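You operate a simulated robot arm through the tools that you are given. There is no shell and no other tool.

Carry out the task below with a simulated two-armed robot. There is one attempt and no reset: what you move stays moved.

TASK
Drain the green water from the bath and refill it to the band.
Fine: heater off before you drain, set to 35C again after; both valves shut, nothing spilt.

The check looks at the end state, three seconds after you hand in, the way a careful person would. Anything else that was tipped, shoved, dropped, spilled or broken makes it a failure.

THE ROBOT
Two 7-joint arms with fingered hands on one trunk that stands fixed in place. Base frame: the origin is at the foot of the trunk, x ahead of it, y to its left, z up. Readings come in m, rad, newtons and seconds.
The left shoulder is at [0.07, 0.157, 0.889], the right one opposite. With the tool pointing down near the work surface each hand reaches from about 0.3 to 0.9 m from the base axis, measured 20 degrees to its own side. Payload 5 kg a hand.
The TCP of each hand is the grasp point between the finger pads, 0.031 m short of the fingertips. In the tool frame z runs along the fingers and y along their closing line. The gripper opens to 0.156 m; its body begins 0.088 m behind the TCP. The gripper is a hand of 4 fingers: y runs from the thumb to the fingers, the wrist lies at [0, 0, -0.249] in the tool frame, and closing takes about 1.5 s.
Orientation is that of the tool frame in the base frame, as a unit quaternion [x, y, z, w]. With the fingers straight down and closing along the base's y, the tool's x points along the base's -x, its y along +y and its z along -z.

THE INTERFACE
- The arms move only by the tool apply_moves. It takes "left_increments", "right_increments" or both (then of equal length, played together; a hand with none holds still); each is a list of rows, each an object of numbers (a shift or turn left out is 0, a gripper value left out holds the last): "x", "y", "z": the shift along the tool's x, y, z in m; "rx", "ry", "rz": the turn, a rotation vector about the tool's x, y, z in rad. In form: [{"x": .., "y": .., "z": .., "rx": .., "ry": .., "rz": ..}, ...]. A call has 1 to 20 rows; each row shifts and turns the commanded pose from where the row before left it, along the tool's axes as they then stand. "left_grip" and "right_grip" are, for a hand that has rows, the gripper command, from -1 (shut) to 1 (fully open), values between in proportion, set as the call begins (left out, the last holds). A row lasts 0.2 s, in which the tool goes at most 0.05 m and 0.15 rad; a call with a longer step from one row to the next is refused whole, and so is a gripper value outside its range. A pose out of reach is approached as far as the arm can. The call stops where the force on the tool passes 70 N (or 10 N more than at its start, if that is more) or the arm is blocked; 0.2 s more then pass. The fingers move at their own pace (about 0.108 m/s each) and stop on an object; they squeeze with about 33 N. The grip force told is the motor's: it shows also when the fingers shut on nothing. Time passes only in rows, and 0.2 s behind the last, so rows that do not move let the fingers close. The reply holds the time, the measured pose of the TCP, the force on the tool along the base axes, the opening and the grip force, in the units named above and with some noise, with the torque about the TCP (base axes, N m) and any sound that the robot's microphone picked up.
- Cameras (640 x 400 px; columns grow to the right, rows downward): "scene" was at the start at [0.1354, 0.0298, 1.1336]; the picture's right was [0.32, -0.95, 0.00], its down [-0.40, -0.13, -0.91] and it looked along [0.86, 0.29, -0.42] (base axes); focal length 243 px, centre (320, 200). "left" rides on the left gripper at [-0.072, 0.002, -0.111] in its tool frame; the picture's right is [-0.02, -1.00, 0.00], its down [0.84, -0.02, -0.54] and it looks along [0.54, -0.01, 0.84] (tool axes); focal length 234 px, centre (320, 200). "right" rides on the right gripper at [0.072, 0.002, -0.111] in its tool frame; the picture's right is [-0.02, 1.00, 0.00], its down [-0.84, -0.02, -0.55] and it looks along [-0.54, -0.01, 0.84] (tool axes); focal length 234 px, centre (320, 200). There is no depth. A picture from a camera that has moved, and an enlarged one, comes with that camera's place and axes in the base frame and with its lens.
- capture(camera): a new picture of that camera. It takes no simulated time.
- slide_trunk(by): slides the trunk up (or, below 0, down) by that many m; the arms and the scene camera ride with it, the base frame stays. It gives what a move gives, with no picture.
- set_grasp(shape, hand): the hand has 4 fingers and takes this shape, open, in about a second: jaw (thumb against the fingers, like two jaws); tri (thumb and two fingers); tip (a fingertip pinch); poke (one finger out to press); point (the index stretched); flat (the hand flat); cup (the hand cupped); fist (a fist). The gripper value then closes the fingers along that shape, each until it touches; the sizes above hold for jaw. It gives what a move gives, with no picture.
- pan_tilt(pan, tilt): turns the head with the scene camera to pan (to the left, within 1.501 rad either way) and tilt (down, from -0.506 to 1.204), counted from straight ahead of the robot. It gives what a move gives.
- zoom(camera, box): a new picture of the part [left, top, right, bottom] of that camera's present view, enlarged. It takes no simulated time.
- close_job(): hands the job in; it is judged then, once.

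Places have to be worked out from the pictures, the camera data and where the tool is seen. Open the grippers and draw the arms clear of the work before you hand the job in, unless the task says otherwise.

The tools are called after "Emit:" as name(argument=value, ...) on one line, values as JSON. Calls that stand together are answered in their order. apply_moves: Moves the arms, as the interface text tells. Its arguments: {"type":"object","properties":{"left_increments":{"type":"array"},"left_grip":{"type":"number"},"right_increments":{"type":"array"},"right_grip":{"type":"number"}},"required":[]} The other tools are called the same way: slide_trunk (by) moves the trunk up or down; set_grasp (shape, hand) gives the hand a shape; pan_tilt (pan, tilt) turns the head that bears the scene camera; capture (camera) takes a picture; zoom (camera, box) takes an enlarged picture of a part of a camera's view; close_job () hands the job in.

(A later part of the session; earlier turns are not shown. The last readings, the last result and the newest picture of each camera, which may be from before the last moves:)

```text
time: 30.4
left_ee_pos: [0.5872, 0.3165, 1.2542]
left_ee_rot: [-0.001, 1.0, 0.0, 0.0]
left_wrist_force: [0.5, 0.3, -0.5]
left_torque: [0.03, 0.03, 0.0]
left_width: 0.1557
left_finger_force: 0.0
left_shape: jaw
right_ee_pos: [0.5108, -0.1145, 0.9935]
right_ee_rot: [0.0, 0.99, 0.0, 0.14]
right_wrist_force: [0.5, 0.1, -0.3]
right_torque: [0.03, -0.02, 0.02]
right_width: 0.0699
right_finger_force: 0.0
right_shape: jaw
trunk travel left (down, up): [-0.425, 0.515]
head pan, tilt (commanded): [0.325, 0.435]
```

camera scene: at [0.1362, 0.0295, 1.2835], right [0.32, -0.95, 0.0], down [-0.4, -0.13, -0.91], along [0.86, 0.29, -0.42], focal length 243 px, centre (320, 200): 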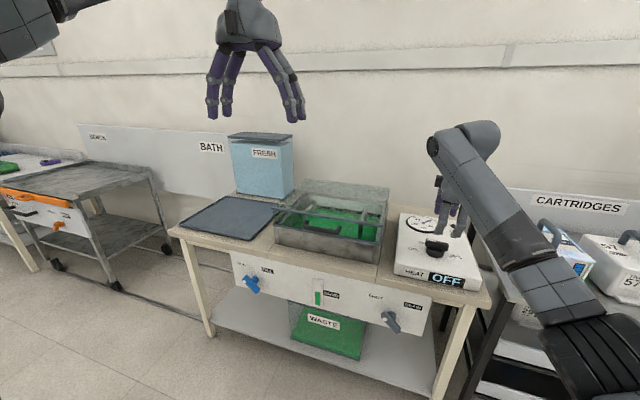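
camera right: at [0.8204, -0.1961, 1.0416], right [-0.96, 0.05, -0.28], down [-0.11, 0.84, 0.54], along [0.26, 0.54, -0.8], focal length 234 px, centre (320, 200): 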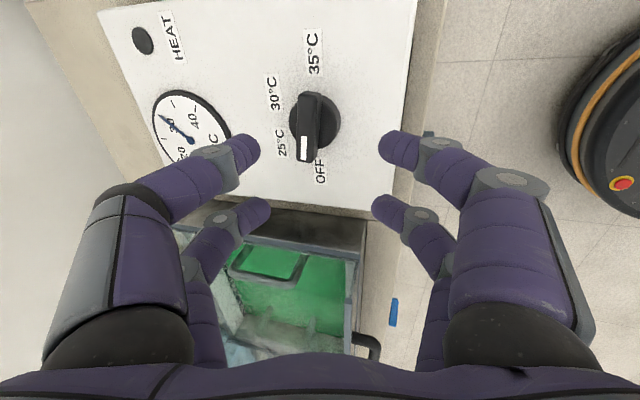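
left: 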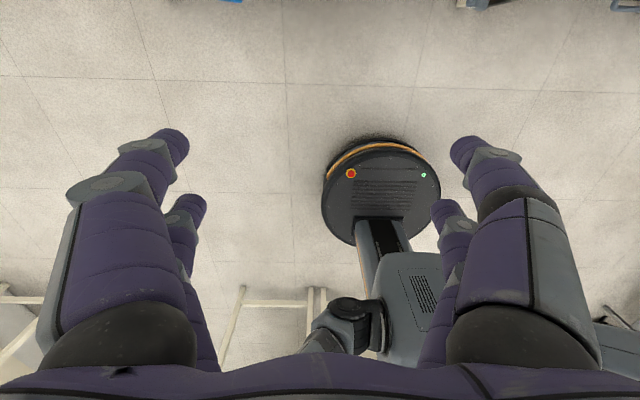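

The wrist is unrolled. I'll lower the trunk 0.3 m (both hands are clear of the table in front), bringing the shoulders near valve height.

Emit:
slide_trunk(by=-0.3)

Emit:
apply_moves(right_increments=[{"x": -0.035, "z": 0.01}, {"x": -0.035, "z": 0.01}, {"ry": -0.143}, {"ry": -0.143}, {"ry": -0.143}, {"ry": -0.143}, {"ry": -0.143}, {"ry": -0.143}, {"ry": -0.143}, {"ry": -0.143}, {"ry": -0.147}, {}], right_grip=0.2)

Emit:
capture(camera="scene")

Emit:
capture(camera="right")

```text
time: 33.4
left_ee_pos: [0.5868, 0.317, 0.9557]
left_ee_rot: [-0.001, 1.0, 0.0, 0.0]
left_wrist_force: [-0.2, 0.0, 0.2]
left_torque: [-0.02, 0.02, 0.0]
left_width: 0.1558
left_finger_force: 0.0
left_shape: jaw
right_ee_pos: [0.5098, -0.1139, 0.6941]
right_ee_rot: [-0.002, 0.99, 0.001, 0.139]
right_wrist_force: [0.7, -0.5, -0.2]
right_torque: [0.0, 0.01, 0.02]
right_width: 0.0698
right_finger_force: 0.0
right_shape: jaw
trunk travel left (down, up): [-0.125, 0.815]
head pan, tilt (commanded): [0.325, 0.435]
```

```text
time: 36.0
left_ee_pos: [0.5862, 0.3155, 0.954]
left_ee_rot: [0.0, 1.0, 0.0, 0.0]
left_wrist_force: [0.3, 0.5, 0.6]
left_torque: [-0.01, 0.0, 0.0]
left_width: 0.1558
left_finger_force: 0.2
left_shape: jaw
right_ee_pos: [0.5827, -0.1142, 0.6953]
right_ee_rot: [-0.001, 0.706, 0.0, 0.708]
right_wrist_force: [-1.2, 0.4, -1.0]
right_torque: [0.0, -0.01, 0.03]
right_width: 0.0933
right_finger_force: 0.1
right_shape: jaw
trunk travel left (down, up): [-0.125, 0.815]
head pan, tilt (commanded): [0.325, 0.435]
```

```text
taken
camera scene: at [0.1353, 0.0296, 0.9836], right [0.32, -0.95, 0.0], down [-0.4, -0.13, -0.91], along [0.86, 0.29, -0.42], focal length 243 px, centre (320, 200)
```

scene: 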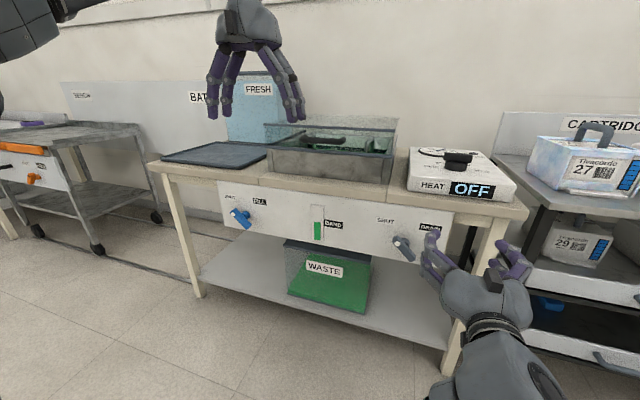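

```text
taken
camera right: at [0.4723, -0.1123, 0.6233], right [0.0, 1.0, 0.02], down [-0.55, -0.02, 0.84], along [0.84, -0.01, 0.55], focal length 234 px, centre (320, 200)
```

right: 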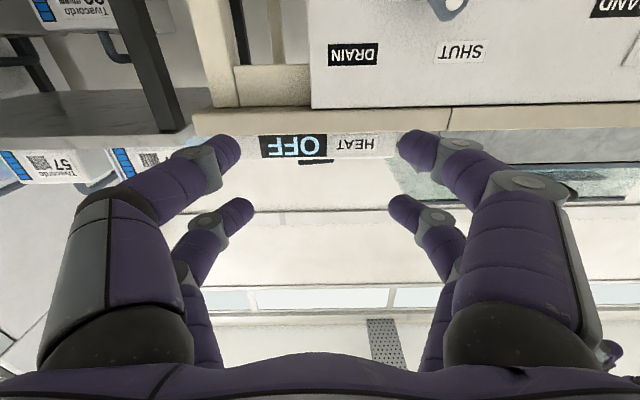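

The hand points forward now. I'll zoom on the valves and gauge from this lower camera height to refine positions.

Emit:
zoom(camera="scene", box=[360, 205, 460, 275])

Emit:
zoom(camera="scene", box=[210, 180, 290, 240])

Emit:
zoom(camera="scene", box=[290, 195, 350, 250])

Emit:
zoom(camera="scene", box=[250, 105, 410, 195])

```text
5.71 times, centred on (410, 240) of scene
camera zoom: at [0.1353, 0.0296, 0.9836], right [0.32, -0.95, 0.0], down [-0.4, -0.13, -0.91], along [0.86, 0.29, -0.42], focal length 1390 px, centre (-194, -29)
```

zoom: 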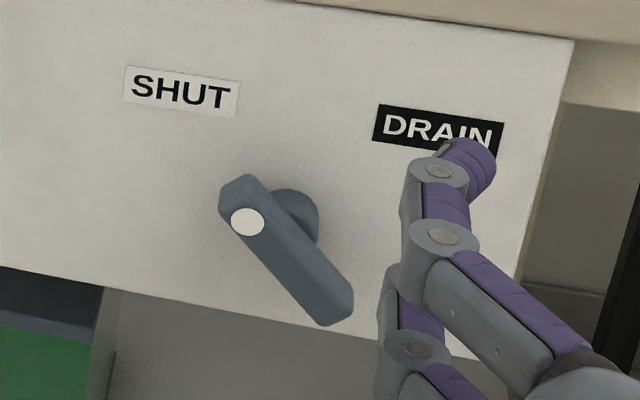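

```text
6.67 times, centred on (250, 210) of scene
camera zoom: at [0.1353, 0.0296, 0.9836], right [0.32, -0.95, 0.0], down [-0.4, -0.13, -0.91], along [0.86, 0.29, -0.42], focal length 1622 px, centre (787, 133)
```

zoom: 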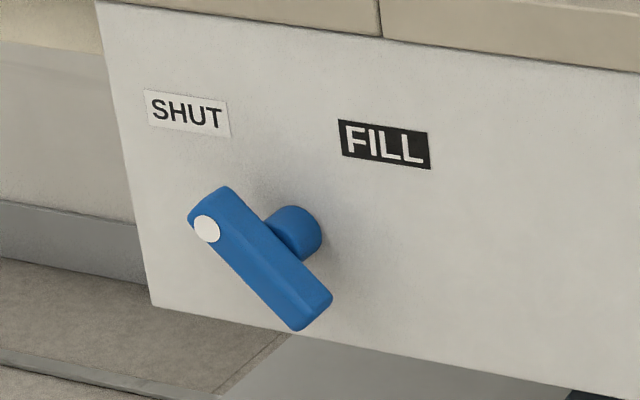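

```text
7.27 times, centred on (320, 222) of scene
camera zoom: at [0.1353, 0.0296, 0.9836], right [0.32, -0.95, 0.0], down [-0.4, -0.13, -0.91], along [0.86, 0.29, -0.42], focal length 1770 px, centre (320, 36)
```

zoom: 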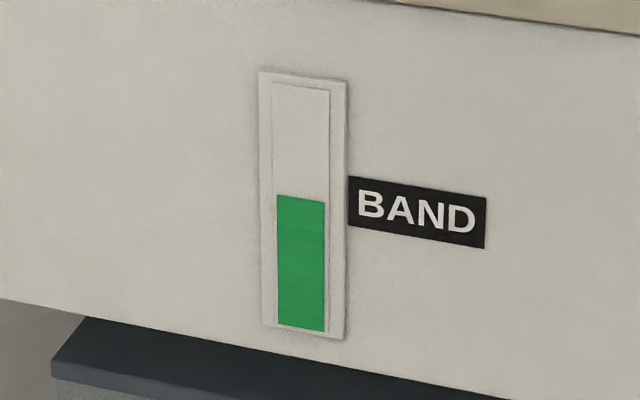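

```text
4.00 times, centred on (330, 150) of scene
camera zoom: at [0.1353, 0.0296, 0.9836], right [0.32, -0.95, 0.0], down [-0.4, -0.13, -0.91], along [0.86, 0.29, -0.42], focal length 973 px, centre (280, 400)
```

zoom: 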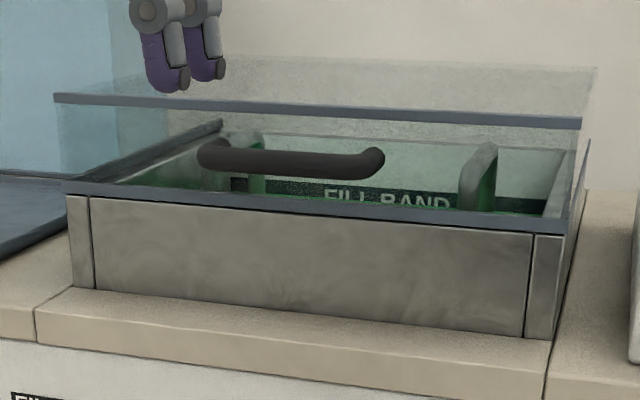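

Triangulating between camera heights: drain hub at about y=-0.0165, z=0.562, with the lever bar face at x≈0.737 and the panel at x≈0.784. The fill hub is at about y=0.528, z=0.562. The gauge level already sits mid-BAND, so that is the refill target. I'll bring the right hand in front of the drain lever with its closing line across the bar.

Emit:
apply_moves(right_increments=[{"x": 0.0333, "y": 0.0244, "z": 0.019}, {"x": 0.0333, "y": 0.0244, "z": 0.019}, {"x": 0.0333, "y": 0.0244, "z": 0.019}, {"x": 0.0333, "y": 0.0244, "z": 0.019}, {"rz": -0.131}, {"rz": -0.131}, {"rz": -0.131}, {"rz": -0.131}, {"rz": -0.131}, {"rz": -0.13}, {}])

Emit:
capture(camera="right")

Emit:
capture(camera="scene")

```text
time: 38.4
left_ee_pos: [0.5867, 0.3162, 0.9547]
left_ee_rot: [-0.002, 1.0, 0.001, 0.0]
left_wrist_force: [0.3, 0.1, 0.1]
left_torque: [-0.02, -0.02, -0.01]
left_width: 0.1562
left_finger_force: 0.2
left_shape: jaw
right_ee_pos: [0.658, -0.0174, 0.5628]
right_ee_rot: [-0.272, 0.653, -0.272, 0.653]
right_wrist_force: [-0.3, 0.8, -0.7]
right_torque: [0.02, 0.0, 0.01]
right_width: 0.0933
right_finger_force: 0.0
right_shape: jaw
trunk travel left (down, up): [-0.125, 0.815]
head pan, tilt (commanded): [0.325, 0.435]
```

```text
taken
camera right: at [0.5484, -0.0662, 0.5103], right [0.0, 0.72, -0.69], down [-0.55, 0.58, 0.61], along [0.84, 0.38, 0.39], focal length 234 px, centre (320, 200)
```

right: 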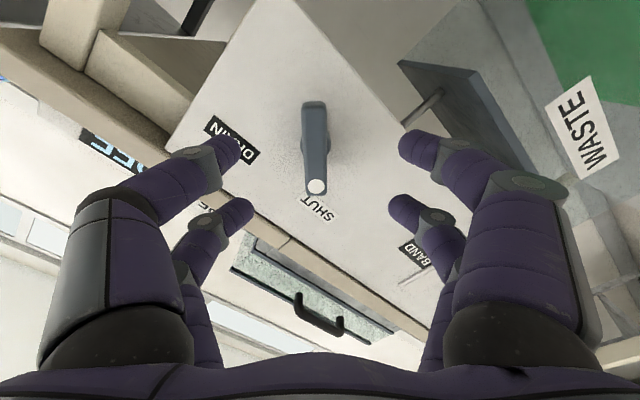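

```text
taken
camera scene: at [0.1354, 0.0297, 0.9836], right [0.32, -0.95, 0.0], down [-0.4, -0.13, -0.91], along [0.86, 0.29, -0.42], focal length 243 px, centre (320, 200)
```

scene: 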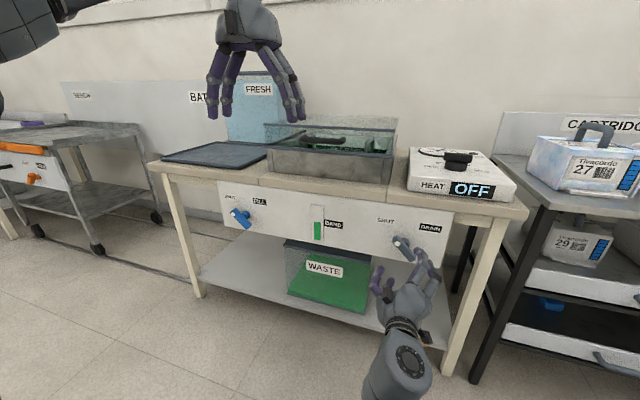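

The bar is lined up in the hand camera, only about 3–4 mm off. I'll advance to put the TCP at x≈0.742 around the bar.

Emit:
apply_moves(right_increments=[{"y": -0.0015, "z": 0.025}, {"y": -0.0015, "z": 0.025}, {"z": 0.02}, {"z": 0.012}, {}])

Emit:
capture(camera="right")

Emit:
zoom(camera="scene", box=[360, 205, 460, 275])

```text
time: 39.5
left_ee_pos: [0.5863, 0.3161, 0.9546]
left_ee_rot: [0.0, 1.0, 0.0, 0.0]
left_wrist_force: [0.5, -0.1, 0.2]
left_torque: [0.0, -0.04, -0.01]
left_width: 0.1562
left_finger_force: 0.0
left_shape: jaw
right_ee_pos: [0.7409, -0.0187, 0.5631]
right_ee_rot: [-0.271, 0.653, -0.27, 0.654]
right_wrist_force: [-0.1, 0.1, -0.3]
right_torque: [-0.01, 0.01, 0.0]
right_width: 0.0935
right_finger_force: 0.1
right_shape: jaw
trunk travel left (down, up): [-0.125, 0.815]
head pan, tilt (commanded): [0.325, 0.435]
```

```text
taken
camera right: at [0.6304, -0.0677, 0.5124], right [0.0, 0.72, -0.69], down [-0.55, 0.58, 0.61], along [0.84, 0.38, 0.39], focal length 234 px, centre (320, 200)
```

right: 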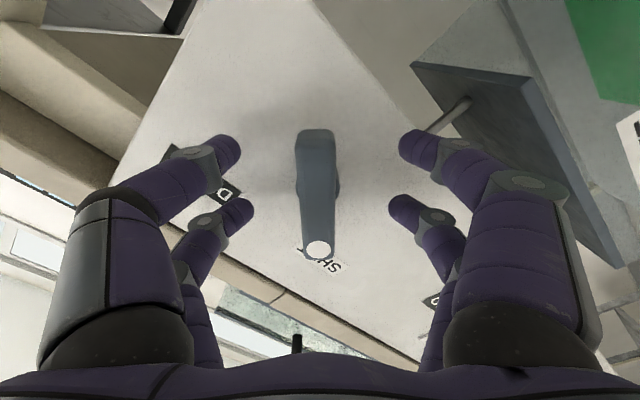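

```text
5.71 times, centred on (410, 240) of scene
camera zoom: at [0.1354, 0.0297, 0.9836], right [0.32, -0.95, 0.0], down [-0.4, -0.13, -0.91], along [0.86, 0.29, -0.42], focal length 1390 px, centre (-194, -29)
```

zoom: 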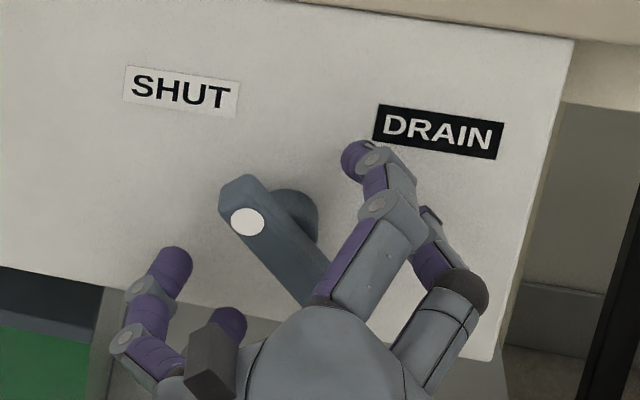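

The bar is centred between the finger pairs. I'll close on it.

Emit:
apply_moves(right_increments=[{}, {}, {}, {}, {}, {}, {}], right_grip=-1)

Emit:
capture(camera="right")

```text
time: 41.1
left_ee_pos: [0.5873, 0.3161, 0.9543]
left_ee_rot: [-0.001, 1.0, -0.001, 0.0]
left_wrist_force: [0.0, -1.0, -0.5]
left_torque: [0.01, 0.01, -0.02]
left_width: 0.156
left_finger_force: 0.1
left_shape: jaw
right_ee_pos: [0.7405, -0.0182, 0.5634]
right_ee_rot: [-0.272, 0.653, -0.269, 0.654]
right_wrist_force: [13.0, 1.1, 3.7]
right_torque: [0.05, -0.07, -0.03]
right_width: 0.0162
right_finger_force: 32.9
right_shape: jaw
trunk travel left (down, up): [-0.125, 0.815]
head pan, tilt (commanded): [0.325, 0.435]
```

```text
taken
camera right: at [0.6307, -0.0678, 0.5125], right [0.0, 0.72, -0.69], down [-0.55, 0.58, 0.61], along [0.84, 0.38, 0.39], focal length 234 px, centre (320, 200)
```

right: 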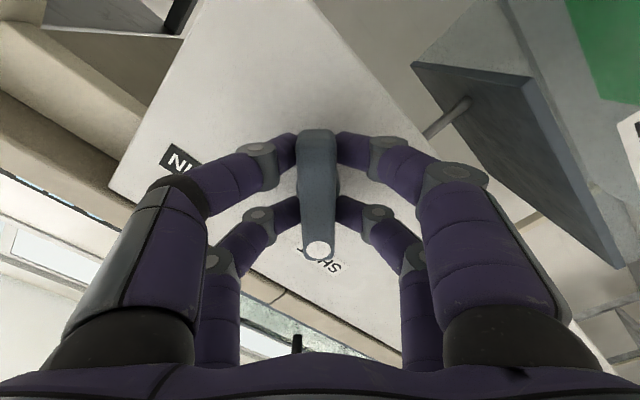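

It's gripped at 16 mm with 33 N. I'll turn the lever clockwise toward DRAIN, first part of the way.

Emit:
apply_moves(right_increments=[{"rz": 0.11}, {"rz": 0.11}, {"rz": 0.11}, {"rz": 0.11}, {"rz": 0.11}, {"rz": 0.11}, {"rz": 0.11}, {}])

Emit:
zoom(camera="scene", box=[270, 180, 450, 290])

```text
time: 43.0
left_ee_pos: [0.5882, 0.3174, 0.9544]
left_ee_rot: [0.0, 1.0, -0.001, -0.001]
left_wrist_force: [0.0, 0.0, 0.7]
left_torque: [0.01, 0.0, 0.0]
left_width: 0.1558
left_finger_force: 0.0
left_shape: jaw
right_ee_pos: [0.7411, -0.0165, 0.563]
right_ee_rot: [-0.008, 0.707, -0.004, 0.707]
right_wrist_force: [19.1, 25.2, 1.6]
right_torque: [-0.18, -0.05, 0.69]
right_width: 0.0144
right_finger_force: 32.8
right_shape: jaw
trunk travel left (down, up): [-0.125, 0.815]
head pan, tilt (commanded): [0.325, 0.435]
```

```text
3.56 times, centred on (360, 235) of scene
camera zoom: at [0.1362, 0.0315, 0.9834], right [0.32, -0.95, 0.0], down [-0.4, -0.14, -0.91], along [0.86, 0.29, -0.42], focal length 865 px, centre (178, 76)
```

zoom: 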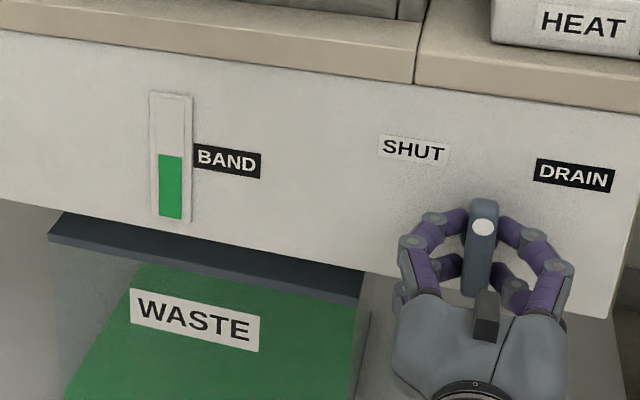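

The lever is upright and turning smoothly. I'll relieve the side load a little and carry on to DRAIN.

Emit:
apply_moves(right_increments=[{"y": 0.003, "z": 0.001}, {"rz": 0.11}, {"rz": 0.11}, {"rz": 0.11}, {"rz": 0.11}, {"rz": 0.11}, {"rz": 0.11}, {"rz": 0.11}, {}])

Emit:
zoom(camera="scene", box=[270, 180, 450, 290])

```text
time: 45.0
left_ee_pos: [0.5867, 0.3168, 0.9547]
left_ee_rot: [0.0, 1.0, 0.0, 0.0]
left_wrist_force: [-0.6, -0.3, 0.0]
left_torque: [0.02, -0.01, 0.03]
left_width: 0.1559
left_finger_force: 0.0
left_shape: jaw
right_ee_pos: [0.7421, -0.0123, 0.5649]
right_ee_rot: [0.258, 0.657, 0.263, 0.658]
right_wrist_force: [5.5, 28.4, 2.1]
right_torque: [-0.16, -0.13, 0.61]
right_width: 0.0145
right_finger_force: 33.0
right_shape: jaw
trunk travel left (down, up): [-0.125, 0.815]
head pan, tilt (commanded): [0.325, 0.435]
```

```text
3.56 times, centred on (360, 235) of scene
camera zoom: at [0.1356, 0.032, 0.9835], right [0.32, -0.95, 0.0], down [-0.4, -0.14, -0.91], along [0.86, 0.29, -0.42], focal length 865 px, centre (178, 76)
```

zoom: 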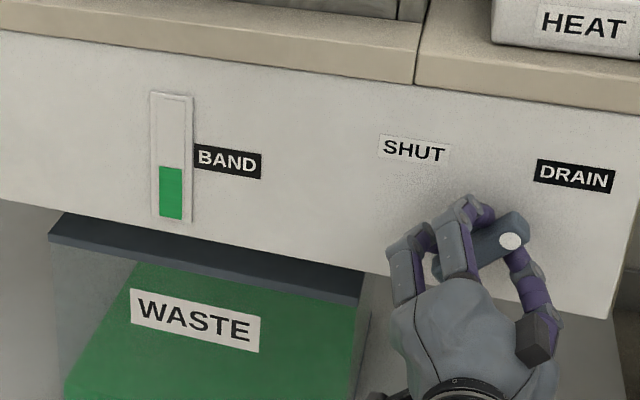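

The drain is open and the gauge is falling. While holding the drain lever I'll use the time to bring the left hand round to point forward for the fill valve.

Emit:
apply_moves(left_increments=[{"ry": -0.143}, {"ry": -0.143}, {"ry": -0.143}, {"ry": -0.143}, {"ry": -0.143}, {"ry": -0.143}, {"ry": -0.143}, {"ry": -0.143}, {"ry": -0.143}, {"ry": -0.143}, {"ry": -0.1408}, {}], left_grip=0.2)

Emit:
capture(camera="scene")

Emit:
zoom(camera="scene", box=[270, 180, 450, 290])

```text
time: 47.5
left_ee_pos: [0.5868, 0.3198, 0.9547]
left_ee_rot: [-0.001, 0.707, 0.0, 0.707]
left_wrist_force: [0.6, -0.3, -0.3]
left_torque: [-0.03, -0.03, 0.03]
left_width: 0.0943
left_finger_force: 0.1
left_shape: jaw
right_ee_pos: [0.742, -0.0122, 0.5635]
right_ee_rot: [0.256, 0.658, 0.262, 0.658]
right_wrist_force: [6.6, 29.5, 2.1]
right_torque: [-0.19, -0.15, 0.66]
right_width: 0.0145
right_finger_force: 33.3
right_shape: jaw
trunk travel left (down, up): [-0.125, 0.815]
head pan, tilt (commanded): [0.325, 0.435]
```

```text
taken
camera scene: at [0.1355, 0.0324, 0.9835], right [0.32, -0.95, 0.0], down [-0.4, -0.14, -0.91], along [0.86, 0.29, -0.42], focal length 243 px, centre (320, 200)
```

scene: 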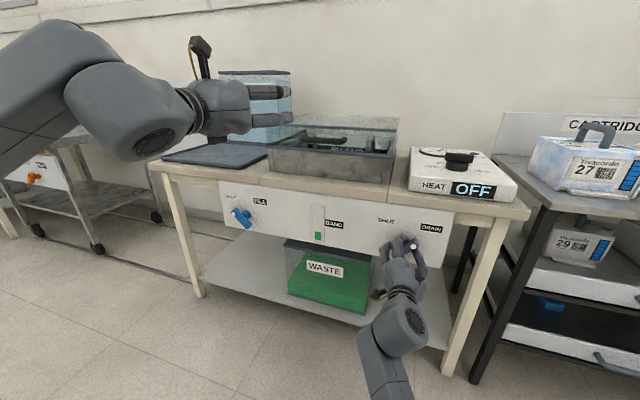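

```text
3.56 times, centred on (360, 235) of scene
camera zoom: at [0.1355, 0.0324, 0.9835], right [0.32, -0.95, 0.0], down [-0.4, -0.14, -0.91], along [0.86, 0.29, -0.42], focal length 865 px, centre (178, 76)
```

zoom: 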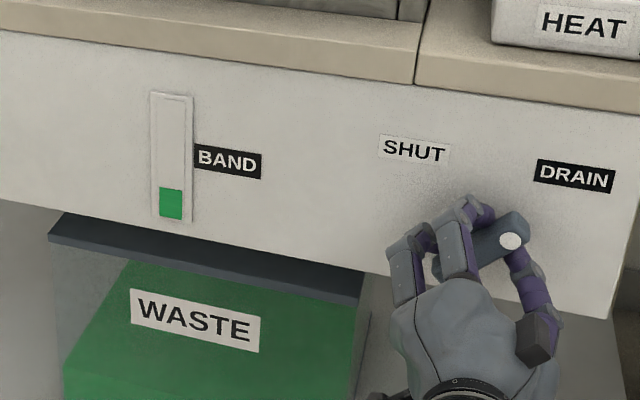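

It's draining at a good rate, with about 30 units of level left on the gauge. I'll bring the left hand down in front of the fill lever meanwhile.

Emit:
apply_moves(left_increments=[{"x": 0.0392, "y": 0.0208, "z": 0.007}, {"x": 0.0392, "y": 0.0208, "z": 0.007}, {"x": 0.0392, "y": 0.0208, "z": 0.007}, {"x": 0.0392, "y": 0.0208, "z": 0.007}, {"x": 0.0392, "y": 0.0208, "z": 0.007}, {"x": 0.0392, "y": 0.0208, "z": 0.007}, {"x": 0.0392, "y": 0.0208, "z": 0.007}, {"x": 0.0392, "y": 0.0208, "z": 0.007}, {"x": 0.0392, "y": 0.0208, "z": 0.007}, {"x": 0.0392, "y": 0.0208, "z": 0.007}, {}])

Emit:
capture(camera="scene")

Emit:
zoom(camera="scene", box=[270, 180, 450, 290])

Emit:
capture(camera="left")

```text
time: 50.0
left_ee_pos: [0.6579, 0.5243, 0.5623]
left_ee_rot: [0.0, 0.707, 0.0, 0.707]
left_wrist_force: [-0.1, 0.7, 0.6]
left_torque: [-0.02, 0.02, -0.03]
left_width: 0.0939
left_finger_force: 0.1
left_shape: jaw
right_ee_pos: [0.7415, -0.012, 0.5647]
right_ee_rot: [0.258, 0.657, 0.262, 0.658]
right_wrist_force: [4.7, 28.8, 1.3]
right_torque: [-0.16, -0.08, 0.67]
right_width: 0.0145
right_finger_force: 33.6
right_shape: jaw
trunk travel left (down, up): [-0.125, 0.815]
head pan, tilt (commanded): [0.325, 0.435]
```

```text
taken
camera scene: at [0.1355, 0.0328, 0.9835], right [0.32, -0.95, 0.0], down [-0.4, -0.14, -0.91], along [0.86, 0.29, -0.42], focal length 243 px, centre (320, 200)
```

scene: 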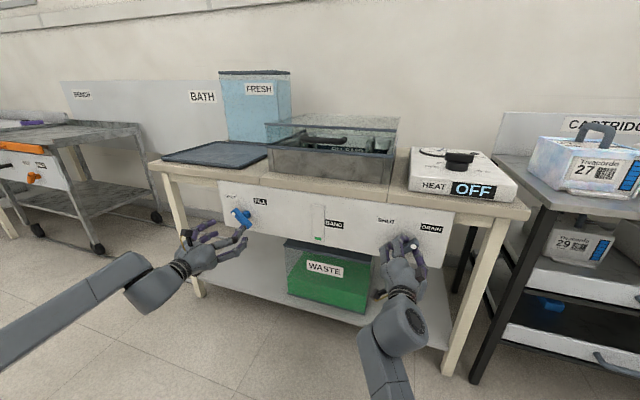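

```text
3.56 times, centred on (360, 235) of scene
camera zoom: at [0.1355, 0.0328, 0.9835], right [0.32, -0.95, 0.0], down [-0.4, -0.14, -0.91], along [0.86, 0.29, -0.42], focal length 865 px, centre (178, 76)
```

zoom: 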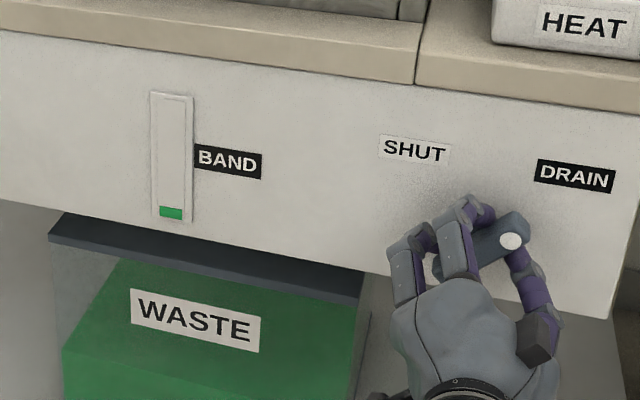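

```text
taken
camera left: at [0.5449, 0.5275, 0.6343], right [0.0, -1.0, 0.03], down [-0.54, -0.02, -0.84], along [0.84, -0.01, -0.54], focal length 234 px, centre (320, 200)
```

left: 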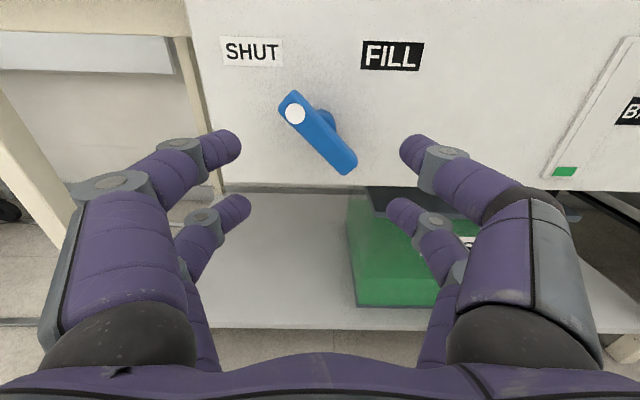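

The bath is nearly empty. I'll roll the left hand to align across the fill lever (not touching it) while the last of the green drains.

Emit:
apply_moves(left_increments=[{"x": -0.004, "y": 0.004}, {"rz": -0.131}, {"rz": -0.131}, {"rz": -0.131}, {"rz": -0.131}, {"rz": -0.131}, {"rz": -0.13}, {}, {}])

Emit:
zoom(camera="scene", box=[270, 180, 450, 290])

Emit:
zoom(camera="scene", box=[250, 105, 410, 195])

Emit:
capture(camera="left")

```text
time: 52.0
left_ee_pos: [0.6581, 0.5299, 0.5656]
left_ee_rot: [-0.272, 0.653, -0.272, 0.653]
left_wrist_force: [-0.1, -0.2, -0.3]
left_torque: [-0.02, 0.0, 0.04]
left_width: 0.0941
left_finger_force: 0.1
left_shape: jaw
right_ee_pos: [0.7406, -0.0117, 0.5657]
right_ee_rot: [0.258, 0.658, 0.262, 0.657]
right_wrist_force: [6.3, 29.0, 1.1]
right_torque: [-0.16, -0.11, 0.62]
right_width: 0.0144
right_finger_force: 32.6
right_shape: jaw
trunk travel left (down, up): [-0.125, 0.815]
head pan, tilt (commanded): [0.325, 0.435]
```

```text
3.56 times, centred on (360, 235) of scene
camera zoom: at [0.1355, 0.0331, 0.9835], right [0.32, -0.95, 0.0], down [-0.4, -0.14, -0.91], along [0.86, 0.29, -0.42], focal length 865 px, centre (178, 76)
```

zoom: 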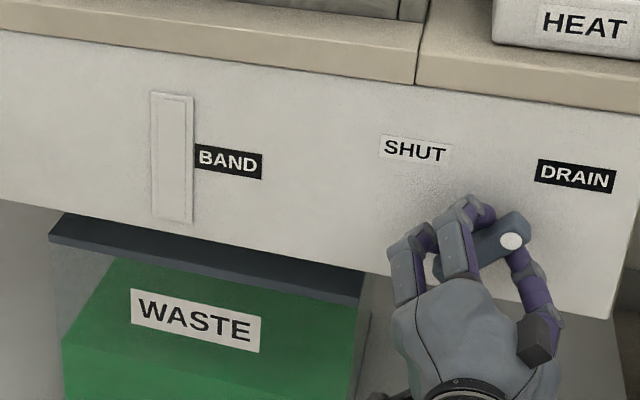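

```text
4.00 times, centred on (330, 150) of scene
camera zoom: at [0.1355, 0.0331, 0.9835], right [0.32, -0.95, 0.0], down [-0.4, -0.14, -0.91], along [0.86, 0.29, -0.42], focal length 973 px, centre (280, 400)
```

zoom: 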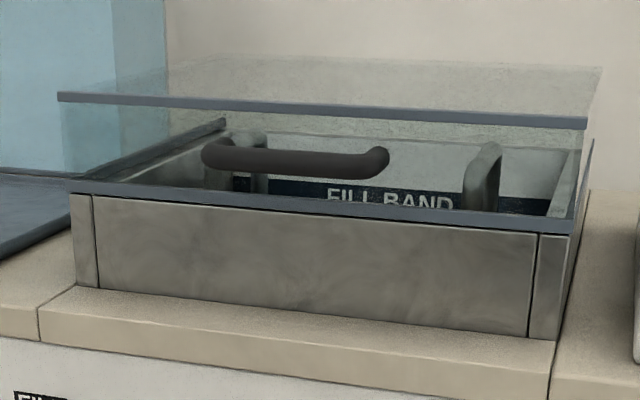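

```text
taken
camera left: at [0.5449, 0.5821, 0.6152], right [0.0, -0.69, 0.73], down [-0.54, -0.61, -0.58], along [0.84, -0.39, -0.38], focal length 234 px, centre (320, 200)
```

left: 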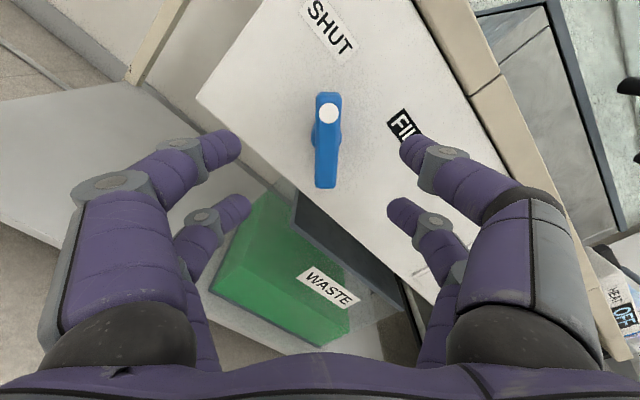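

The gauge is empty and the bath looks drained. I'll give it another second, then turn the drain lever back to SHUT along the reverse path.

Emit:
apply_moves(right_increments=[{}, {}, {}, {}, {}, {"rz": -0.11}, {"rz": -0.11}, {"rz": -0.11}, {"rz": -0.11}, {"rz": -0.11}, {"rz": -0.11}, {"rz": -0.11}, {"y": -0.003}, {}])

Emit:
zoom(camera="scene", box=[270, 180, 450, 290])

```text
time: 55.0
left_ee_pos: [0.657, 0.5299, 0.5653]
left_ee_rot: [-0.272, 0.653, -0.27, 0.653]
left_wrist_force: [1.0, 0.6, -0.1]
left_torque: [0.0, 0.04, 0.02]
left_width: 0.0941
left_finger_force: 0.0
left_shape: jaw
right_ee_pos: [0.7412, -0.0166, 0.5633]
right_ee_rot: [-0.008, 0.707, -0.005, 0.707]
right_wrist_force: [-0.6, 19.6, -5.7]
right_torque: [-0.15, 0.15, 0.5]
right_width: 0.0146
right_finger_force: 33.2
right_shape: jaw
trunk travel left (down, up): [-0.125, 0.815]
head pan, tilt (commanded): [0.325, 0.435]
```

```text
3.56 times, centred on (360, 235) of scene
camera zoom: at [0.1358, 0.033, 0.9835], right [0.32, -0.95, 0.0], down [-0.4, -0.14, -0.91], along [0.86, 0.29, -0.42], focal length 865 px, centre (178, 76)
```

zoom: 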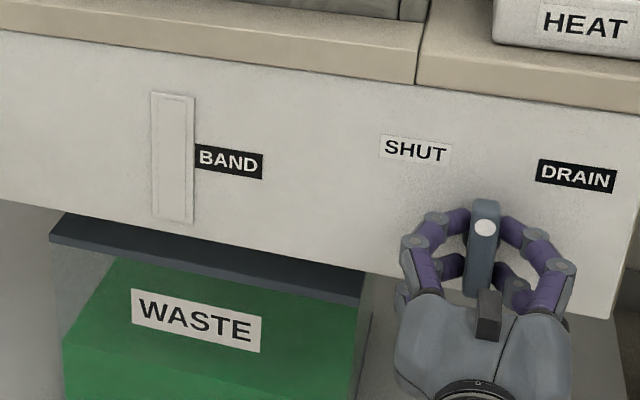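

It's halfway back. I'll complete the turn to SHUT with a slight extra to seat it.

Emit:
apply_moves(right_increments=[{"rz": -0.11}, {"rz": -0.11}, {"rz": -0.11}, {"rz": -0.11}, {"rz": -0.11}, {"rz": -0.11}, {"rz": -0.11}, {"rz": -0.04}, {}])

Emit:
capture(camera="right")

Emit:
zoom(camera="scene", box=[360, 205, 460, 275])

```text
time: 57.0
left_ee_pos: [0.6558, 0.5283, 0.5666]
left_ee_rot: [-0.271, 0.653, -0.269, 0.654]
left_wrist_force: [0.5, -0.5, 0.4]
left_torque: [0.0, -0.01, -0.01]
left_width: 0.094
left_finger_force: 0.1
left_shape: jaw
right_ee_pos: [0.7424, -0.0199, 0.5648]
right_ee_rot: [-0.282, 0.647, -0.285, 0.649]
right_wrist_force: [-0.1, -0.4, 5.7]
right_torque: [0.39, -0.08, -0.01]
right_width: 0.0149
right_finger_force: 33.2
right_shape: jaw
trunk travel left (down, up): [-0.125, 0.815]
head pan, tilt (commanded): [0.325, 0.435]
```

```text
taken
camera right: at [0.6314, -0.0707, 0.5154], right [0.0, 0.7, -0.72], down [-0.55, 0.6, 0.58], along [0.84, 0.39, 0.38], focal length 234 px, centre (320, 200)
```

right: 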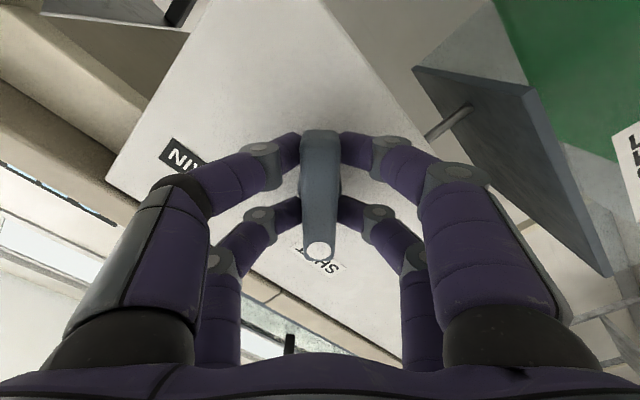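

```text
5.71 times, centred on (410, 240) of scene
camera zoom: at [0.1348, 0.0317, 0.9838], right [0.32, -0.95, 0.0], down [-0.4, -0.13, -0.91], along [0.86, 0.29, -0.42], focal length 1390 px, centre (-194, -29)
```

zoom: 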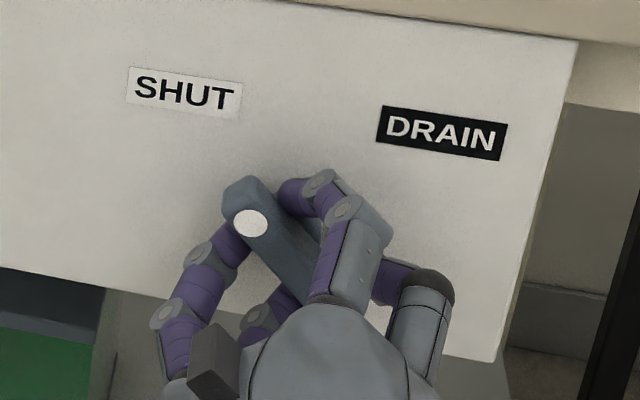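

The drain lever is back at SHUT, matching its original look. I'll release and back the right hand off, and nudge the left hand into line with the fill lever at the same time.

Emit:
apply_moves(right_increments=[{}, {}, {}, {}, {"z": -0.02}, {"z": -0.03}, {"z": -0.04}, {}], right_grip=0.2, left_increments=[{"x": -0.003, "y": -0.0025}, {"x": -0.003, "y": -0.0025}, {}, {"z": 0.015}, {"z": 0.015}, {"z": 0.01}, {}, {}])

Emit:
capture(camera="left")

Emit:
capture(camera="scene")

Emit:
zoom(camera="scene", box=[270, 180, 450, 290])

```text
time: 58.8
left_ee_pos: [0.6974, 0.5293, 0.5745]
left_ee_rot: [-0.271, 0.653, -0.27, 0.654]
left_wrist_force: [0.3, -0.3, -0.5]
left_torque: [0.01, 0.03, -0.01]
left_width: 0.0939
left_finger_force: 0.1
left_shape: jaw
right_ee_pos: [0.6529, -0.0179, 0.5634]
right_ee_rot: [-0.284, 0.647, -0.283, 0.648]
right_wrist_force: [-0.6, 0.7, 0.3]
right_torque: [0.02, -0.02, 0.0]
right_width: 0.093
right_finger_force: 0.1
right_shape: jaw
trunk travel left (down, up): [-0.125, 0.815]
head pan, tilt (commanded): [0.325, 0.435]
```

```text
taken
camera left: at [0.5847, 0.5813, 0.6242], right [0.0, -0.69, 0.72], down [-0.54, -0.61, -0.58], along [0.84, -0.39, -0.38], focal length 234 px, centre (320, 200)
```

left: 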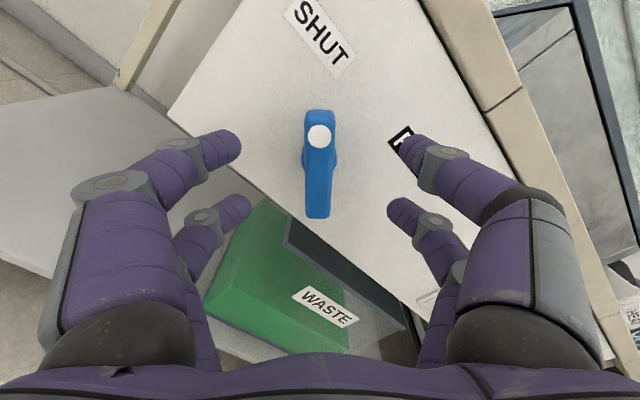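

```text
taken
camera scene: at [0.1353, 0.0318, 0.9836], right [0.32, -0.95, 0.0], down [-0.4, -0.13, -0.91], along [0.86, 0.29, -0.42], focal length 243 px, centre (320, 200)
```

scene: 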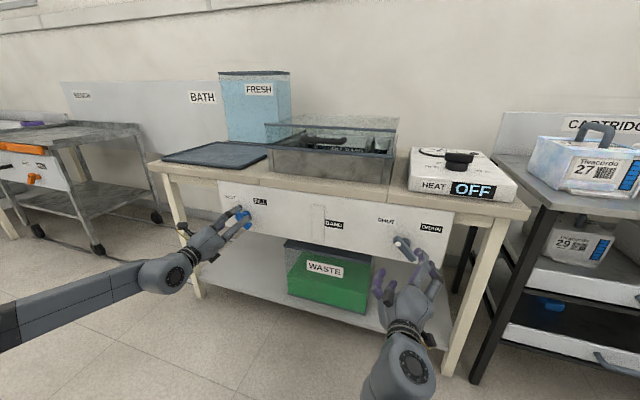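

```text
3.56 times, centred on (360, 235) of scene
camera zoom: at [0.1353, 0.0318, 0.9836], right [0.32, -0.95, 0.0], down [-0.4, -0.13, -0.91], along [0.86, 0.29, -0.42], focal length 865 px, centre (178, 76)
```

zoom: 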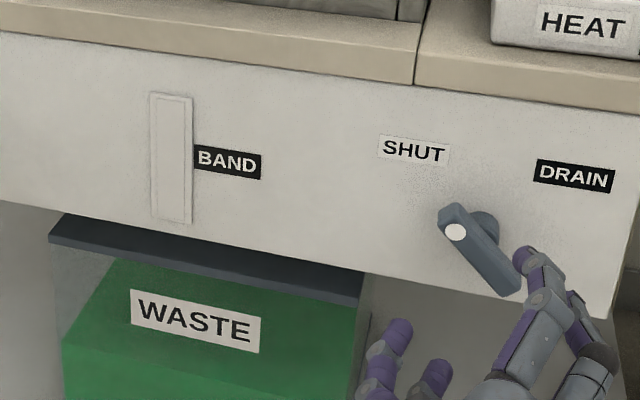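

The drain valve is confirmed SHUT and the fill lever is centred in the left hand's view. I'll advance to straddle it and close.

Emit:
apply_moves(left_increments=[{"z": 0.02}, {"z": 0.015}, {"z": 0.009}, {}])

Emit:
capture(camera="left")

Emit:
apply_moves(left_increments=[{}, {}, {}, {}, {}, {}, {}], left_grip=-1)

Emit:
capture(camera="left")

```text
time: 59.8
left_ee_pos: [0.7417, 0.5296, 0.5742]
left_ee_rot: [-0.273, 0.653, -0.27, 0.653]
left_wrist_force: [0.1, 0.2, -0.2]
left_torque: [0.03, 0.0, 0.02]
left_width: 0.094
left_finger_force: 0.0
left_shape: jaw
right_ee_pos: [0.6528, -0.0195, 0.5637]
right_ee_rot: [-0.285, 0.648, -0.282, 0.648]
right_wrist_force: [0.5, 0.0, 0.3]
right_torque: [-0.03, 0.01, -0.05]
right_width: 0.0932
right_finger_force: 0.1
right_shape: jaw
trunk travel left (down, up): [-0.125, 0.815]
head pan, tilt (commanded): [0.325, 0.435]
```

```text
taken
camera left: at [0.6296, 0.5817, 0.6238], right [0.0, -0.69, 0.72], down [-0.54, -0.61, -0.58], along [0.84, -0.39, -0.38], focal length 234 px, centre (320, 200)
```

left: 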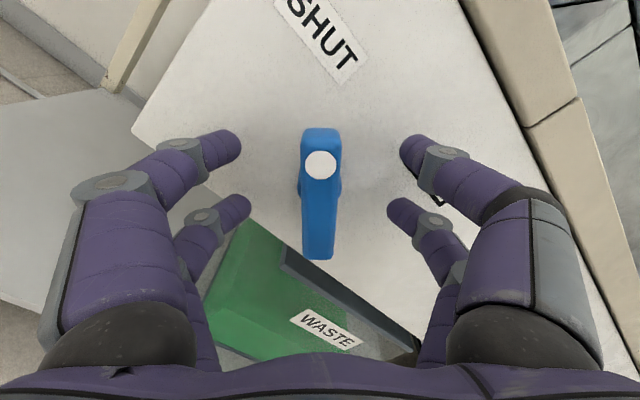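

```text
time: 61.4
left_ee_pos: [0.7423, 0.5283, 0.5742]
left_ee_rot: [-0.27, 0.653, -0.27, 0.654]
left_wrist_force: [22.4, -0.7, 1.9]
left_torque: [0.01, -0.1, 0.01]
left_width: 0.0142
left_finger_force: 33.2
left_shape: jaw
right_ee_pos: [0.6533, -0.0182, 0.5618]
right_ee_rot: [-0.285, 0.648, -0.283, 0.647]
right_wrist_force: [-0.5, 0.2, 0.2]
right_torque: [0.01, 0.03, -0.03]
right_width: 0.093
right_finger_force: 0.1
right_shape: jaw
trunk travel left (down, up): [-0.125, 0.815]
head pan, tilt (commanded): [0.325, 0.435]
```

```text
taken
camera left: at [0.6301, 0.5816, 0.624], right [0.0, -0.69, 0.72], down [-0.54, -0.61, -0.58], along [0.84, -0.39, -0.38], focal length 234 px, centre (320, 200)
```

left: 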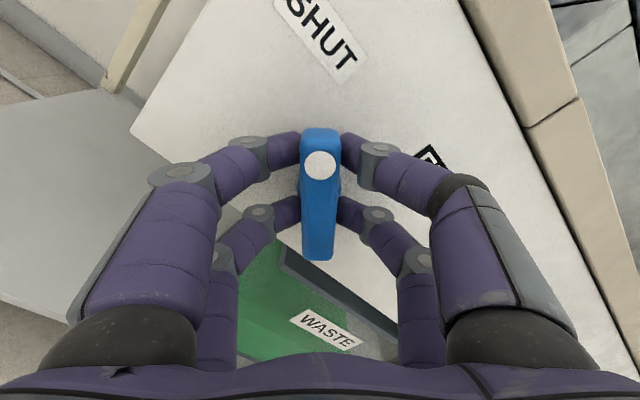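

The fill lever is gripped. I'll turn it clockwise part way and watch whether the gauge begins to rise.

Emit:
apply_moves(left_increments=[{"rz": 0.11}, {"rz": 0.11}, {"rz": 0.11}, {"rz": 0.11}, {"rz": 0.11}, {"rz": 0.11}, {"rz": 0.11}, {}])

Emit:
zoom(camera="scene", box=[210, 170, 390, 280])

```text
time: 63.1
left_ee_pos: [0.7418, 0.5265, 0.5758]
left_ee_rot: [-0.004, 0.707, -0.006, 0.707]
left_wrist_force: [27.8, -19.5, 9.7]
left_torque: [-0.11, -0.2, -0.42]
left_width: 0.0137
left_finger_force: 32.9
left_shape: jaw
right_ee_pos: [0.6535, -0.0189, 0.5626]
right_ee_rot: [-0.284, 0.648, -0.282, 0.648]
right_wrist_force: [0.2, 0.7, 0.4]
right_torque: [-0.02, -0.03, -0.04]
right_width: 0.0929
right_finger_force: 0.1
right_shape: jaw
trunk travel left (down, up): [-0.125, 0.815]
head pan, tilt (commanded): [0.325, 0.435]
```

```text
3.56 times, centred on (300, 225) of scene
camera zoom: at [0.1362, 0.0299, 0.9836], right [0.32, -0.95, 0.0], down [-0.4, -0.13, -0.91], along [0.86, 0.29, -0.42], focal length 865 px, centre (391, 111)
```

zoom: 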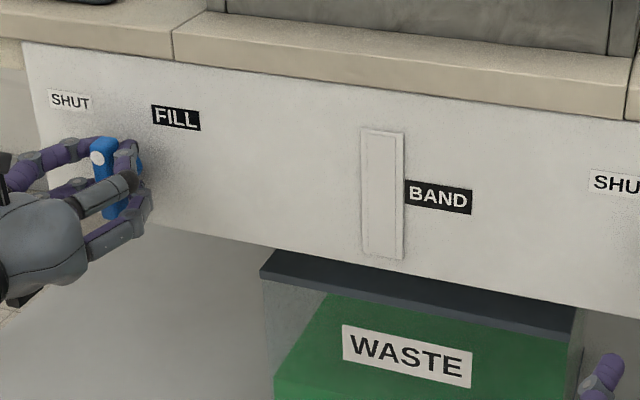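

There's no rise yet at mid-turn. I'll relieve the loads slightly and open further in small steps.

Emit:
apply_moves(left_increments=[{"y": -0.002, "z": 0.002}, {"rz": 0.11}, {"rz": 0.11}, {"rz": 0.11}])

Emit:
zoom(camera="scene", box=[210, 170, 390, 280])

```text
time: 64.2
left_ee_pos: [0.7419, 0.5248, 0.5763]
left_ee_rot: [0.112, 0.698, 0.112, 0.698]
left_wrist_force: [6.6, -20.7, 8.9]
left_torque: [-0.15, -0.17, -0.48]
left_width: 0.0137
left_finger_force: 33.2
left_shape: jaw
right_ee_pos: [0.6534, -0.0189, 0.5634]
right_ee_rot: [-0.283, 0.647, -0.283, 0.649]
right_wrist_force: [-0.5, -0.1, 0.5]
right_torque: [0.04, 0.01, -0.01]
right_width: 0.093
right_finger_force: 0.0
right_shape: jaw
trunk travel left (down, up): [-0.125, 0.815]
head pan, tilt (commanded): [0.325, 0.435]
```

```text
3.56 times, centred on (300, 225) of scene
camera zoom: at [0.1348, 0.0298, 0.9838], right [0.32, -0.95, 0.0], down [-0.4, -0.13, -0.91], along [0.86, 0.29, -0.42], focal length 865 px, centre (391, 111)
```

zoom: 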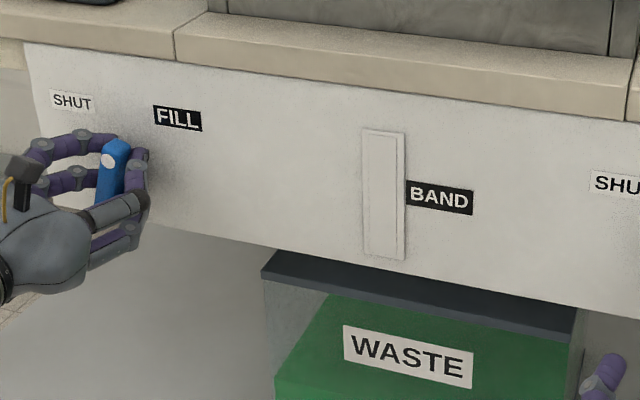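

Still no visible rise. I'll open another 0.22 rad and zoom tighter on the gauge, since fresh water will show pale blue.

Emit:
apply_moves(left_increments=[{"rz": 0.11}, {"rz": 0.11}])

Emit:
zoom(camera="scene", box=[290, 195, 350, 250])

```text
time: 64.8
left_ee_pos: [0.7423, 0.5237, 0.5748]
left_ee_rot: [0.189, 0.682, 0.186, 0.682]
left_wrist_force: [8.1, -25.4, 5.9]
left_torque: [-0.13, -0.12, -0.56]
left_width: 0.0136
left_finger_force: 33.3
left_shape: jaw
right_ee_pos: [0.6531, -0.0198, 0.5636]
right_ee_rot: [-0.284, 0.648, -0.282, 0.648]
right_wrist_force: [-0.6, -0.3, 0.2]
right_torque: [-0.01, 0.02, -0.01]
right_width: 0.0933
right_finger_force: 0.0
right_shape: jaw
trunk travel left (down, up): [-0.125, 0.815]
head pan, tilt (commanded): [0.325, 0.435]
```

```text
7.27 times, centred on (320, 222) of scene
camera zoom: at [0.1353, 0.0296, 0.9837], right [0.32, -0.95, 0.0], down [-0.4, -0.13, -0.91], along [0.86, 0.29, -0.42], focal length 1770 px, centre (320, 36)
```

zoom: 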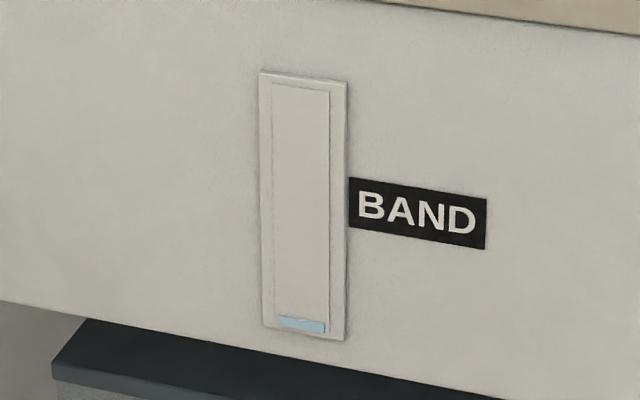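

Pale blue is showing at the bottom of the gauge, so fill has begun. I'll hold this opening and measure the rate.

Emit:
apply_moves(left_increments=[{}, {}, {}, {}])

Emit:
zoom(camera="scene", box=[290, 195, 350, 250])

```text
time: 65.8
left_ee_pos: [0.743, 0.524, 0.5754]
left_ee_rot: [0.188, 0.682, 0.187, 0.682]
left_wrist_force: [10.1, -24.9, 4.0]
left_torque: [-0.13, -0.09, -0.58]
left_width: 0.0134
left_finger_force: 33.0
left_shape: jaw
right_ee_pos: [0.6519, -0.0188, 0.5628]
right_ee_rot: [-0.284, 0.647, -0.283, 0.648]
right_wrist_force: [0.3, -0.6, -0.2]
right_torque: [0.01, 0.03, 0.01]
right_width: 0.0934
right_finger_force: 0.1
right_shape: jaw
trunk travel left (down, up): [-0.125, 0.815]
head pan, tilt (commanded): [0.325, 0.435]
```

```text
7.27 times, centred on (320, 222) of scene
camera zoom: at [0.1355, 0.0297, 0.9836], right [0.32, -0.95, 0.0], down [-0.4, -0.13, -0.91], along [0.86, 0.29, -0.42], focal length 1770 px, centre (320, 36)
```

zoom: 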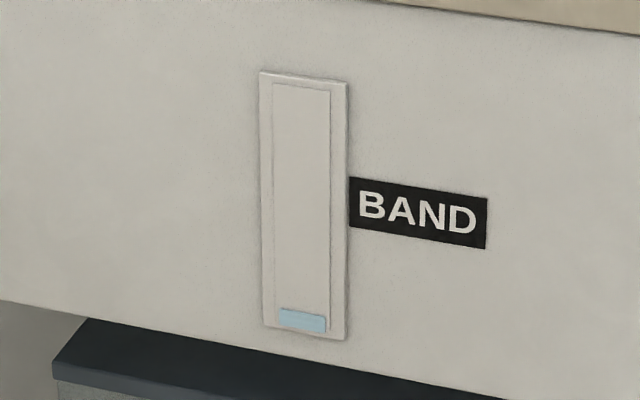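

It's rising about 8 px/s at this partial opening, with around 110 px to go. That's a controllable rate, so I'll keep it and wait.

Emit:
apply_moves(left_increments=[{}, {}, {}, {}, {}, {}, {}, {}, {}, {}, {}, {}, {}, {}, {}, {}, {}, {}, {}, {}])

Emit:
zoom(camera="scene", box=[290, 195, 350, 250])

```text
time: 70.0
left_ee_pos: [0.7426, 0.5244, 0.5768]
left_ee_rot: [0.188, 0.682, 0.186, 0.682]
left_wrist_force: [7.1, -23.7, 1.4]
left_torque: [-0.14, -0.04, -0.54]
left_width: 0.0135
left_finger_force: 33.2
left_shape: jaw
right_ee_pos: [0.652, -0.0205, 0.5627]
right_ee_rot: [-0.284, 0.647, -0.283, 0.648]
right_wrist_force: [0.1, 0.1, -0.1]
right_torque: [0.0, 0.01, 0.01]
right_width: 0.0933
right_finger_force: 0.0
right_shape: jaw
trunk travel left (down, up): [-0.125, 0.815]
head pan, tilt (commanded): [0.325, 0.435]
```

```text
7.27 times, centred on (320, 222) of scene
camera zoom: at [0.1356, 0.0292, 0.9836], right [0.32, -0.95, 0.0], down [-0.4, -0.13, -0.91], along [0.86, 0.29, -0.42], focal length 1770 px, centre (320, 36)
```

zoom: 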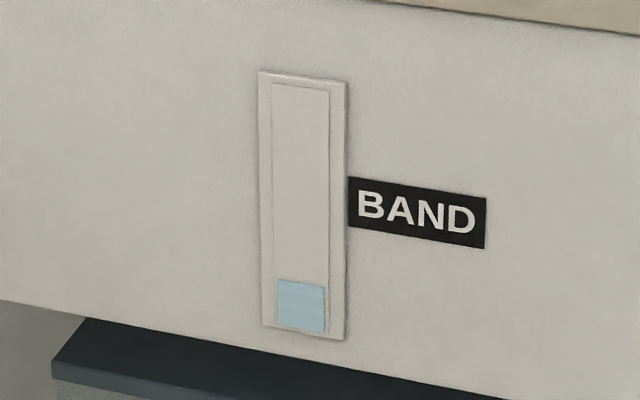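

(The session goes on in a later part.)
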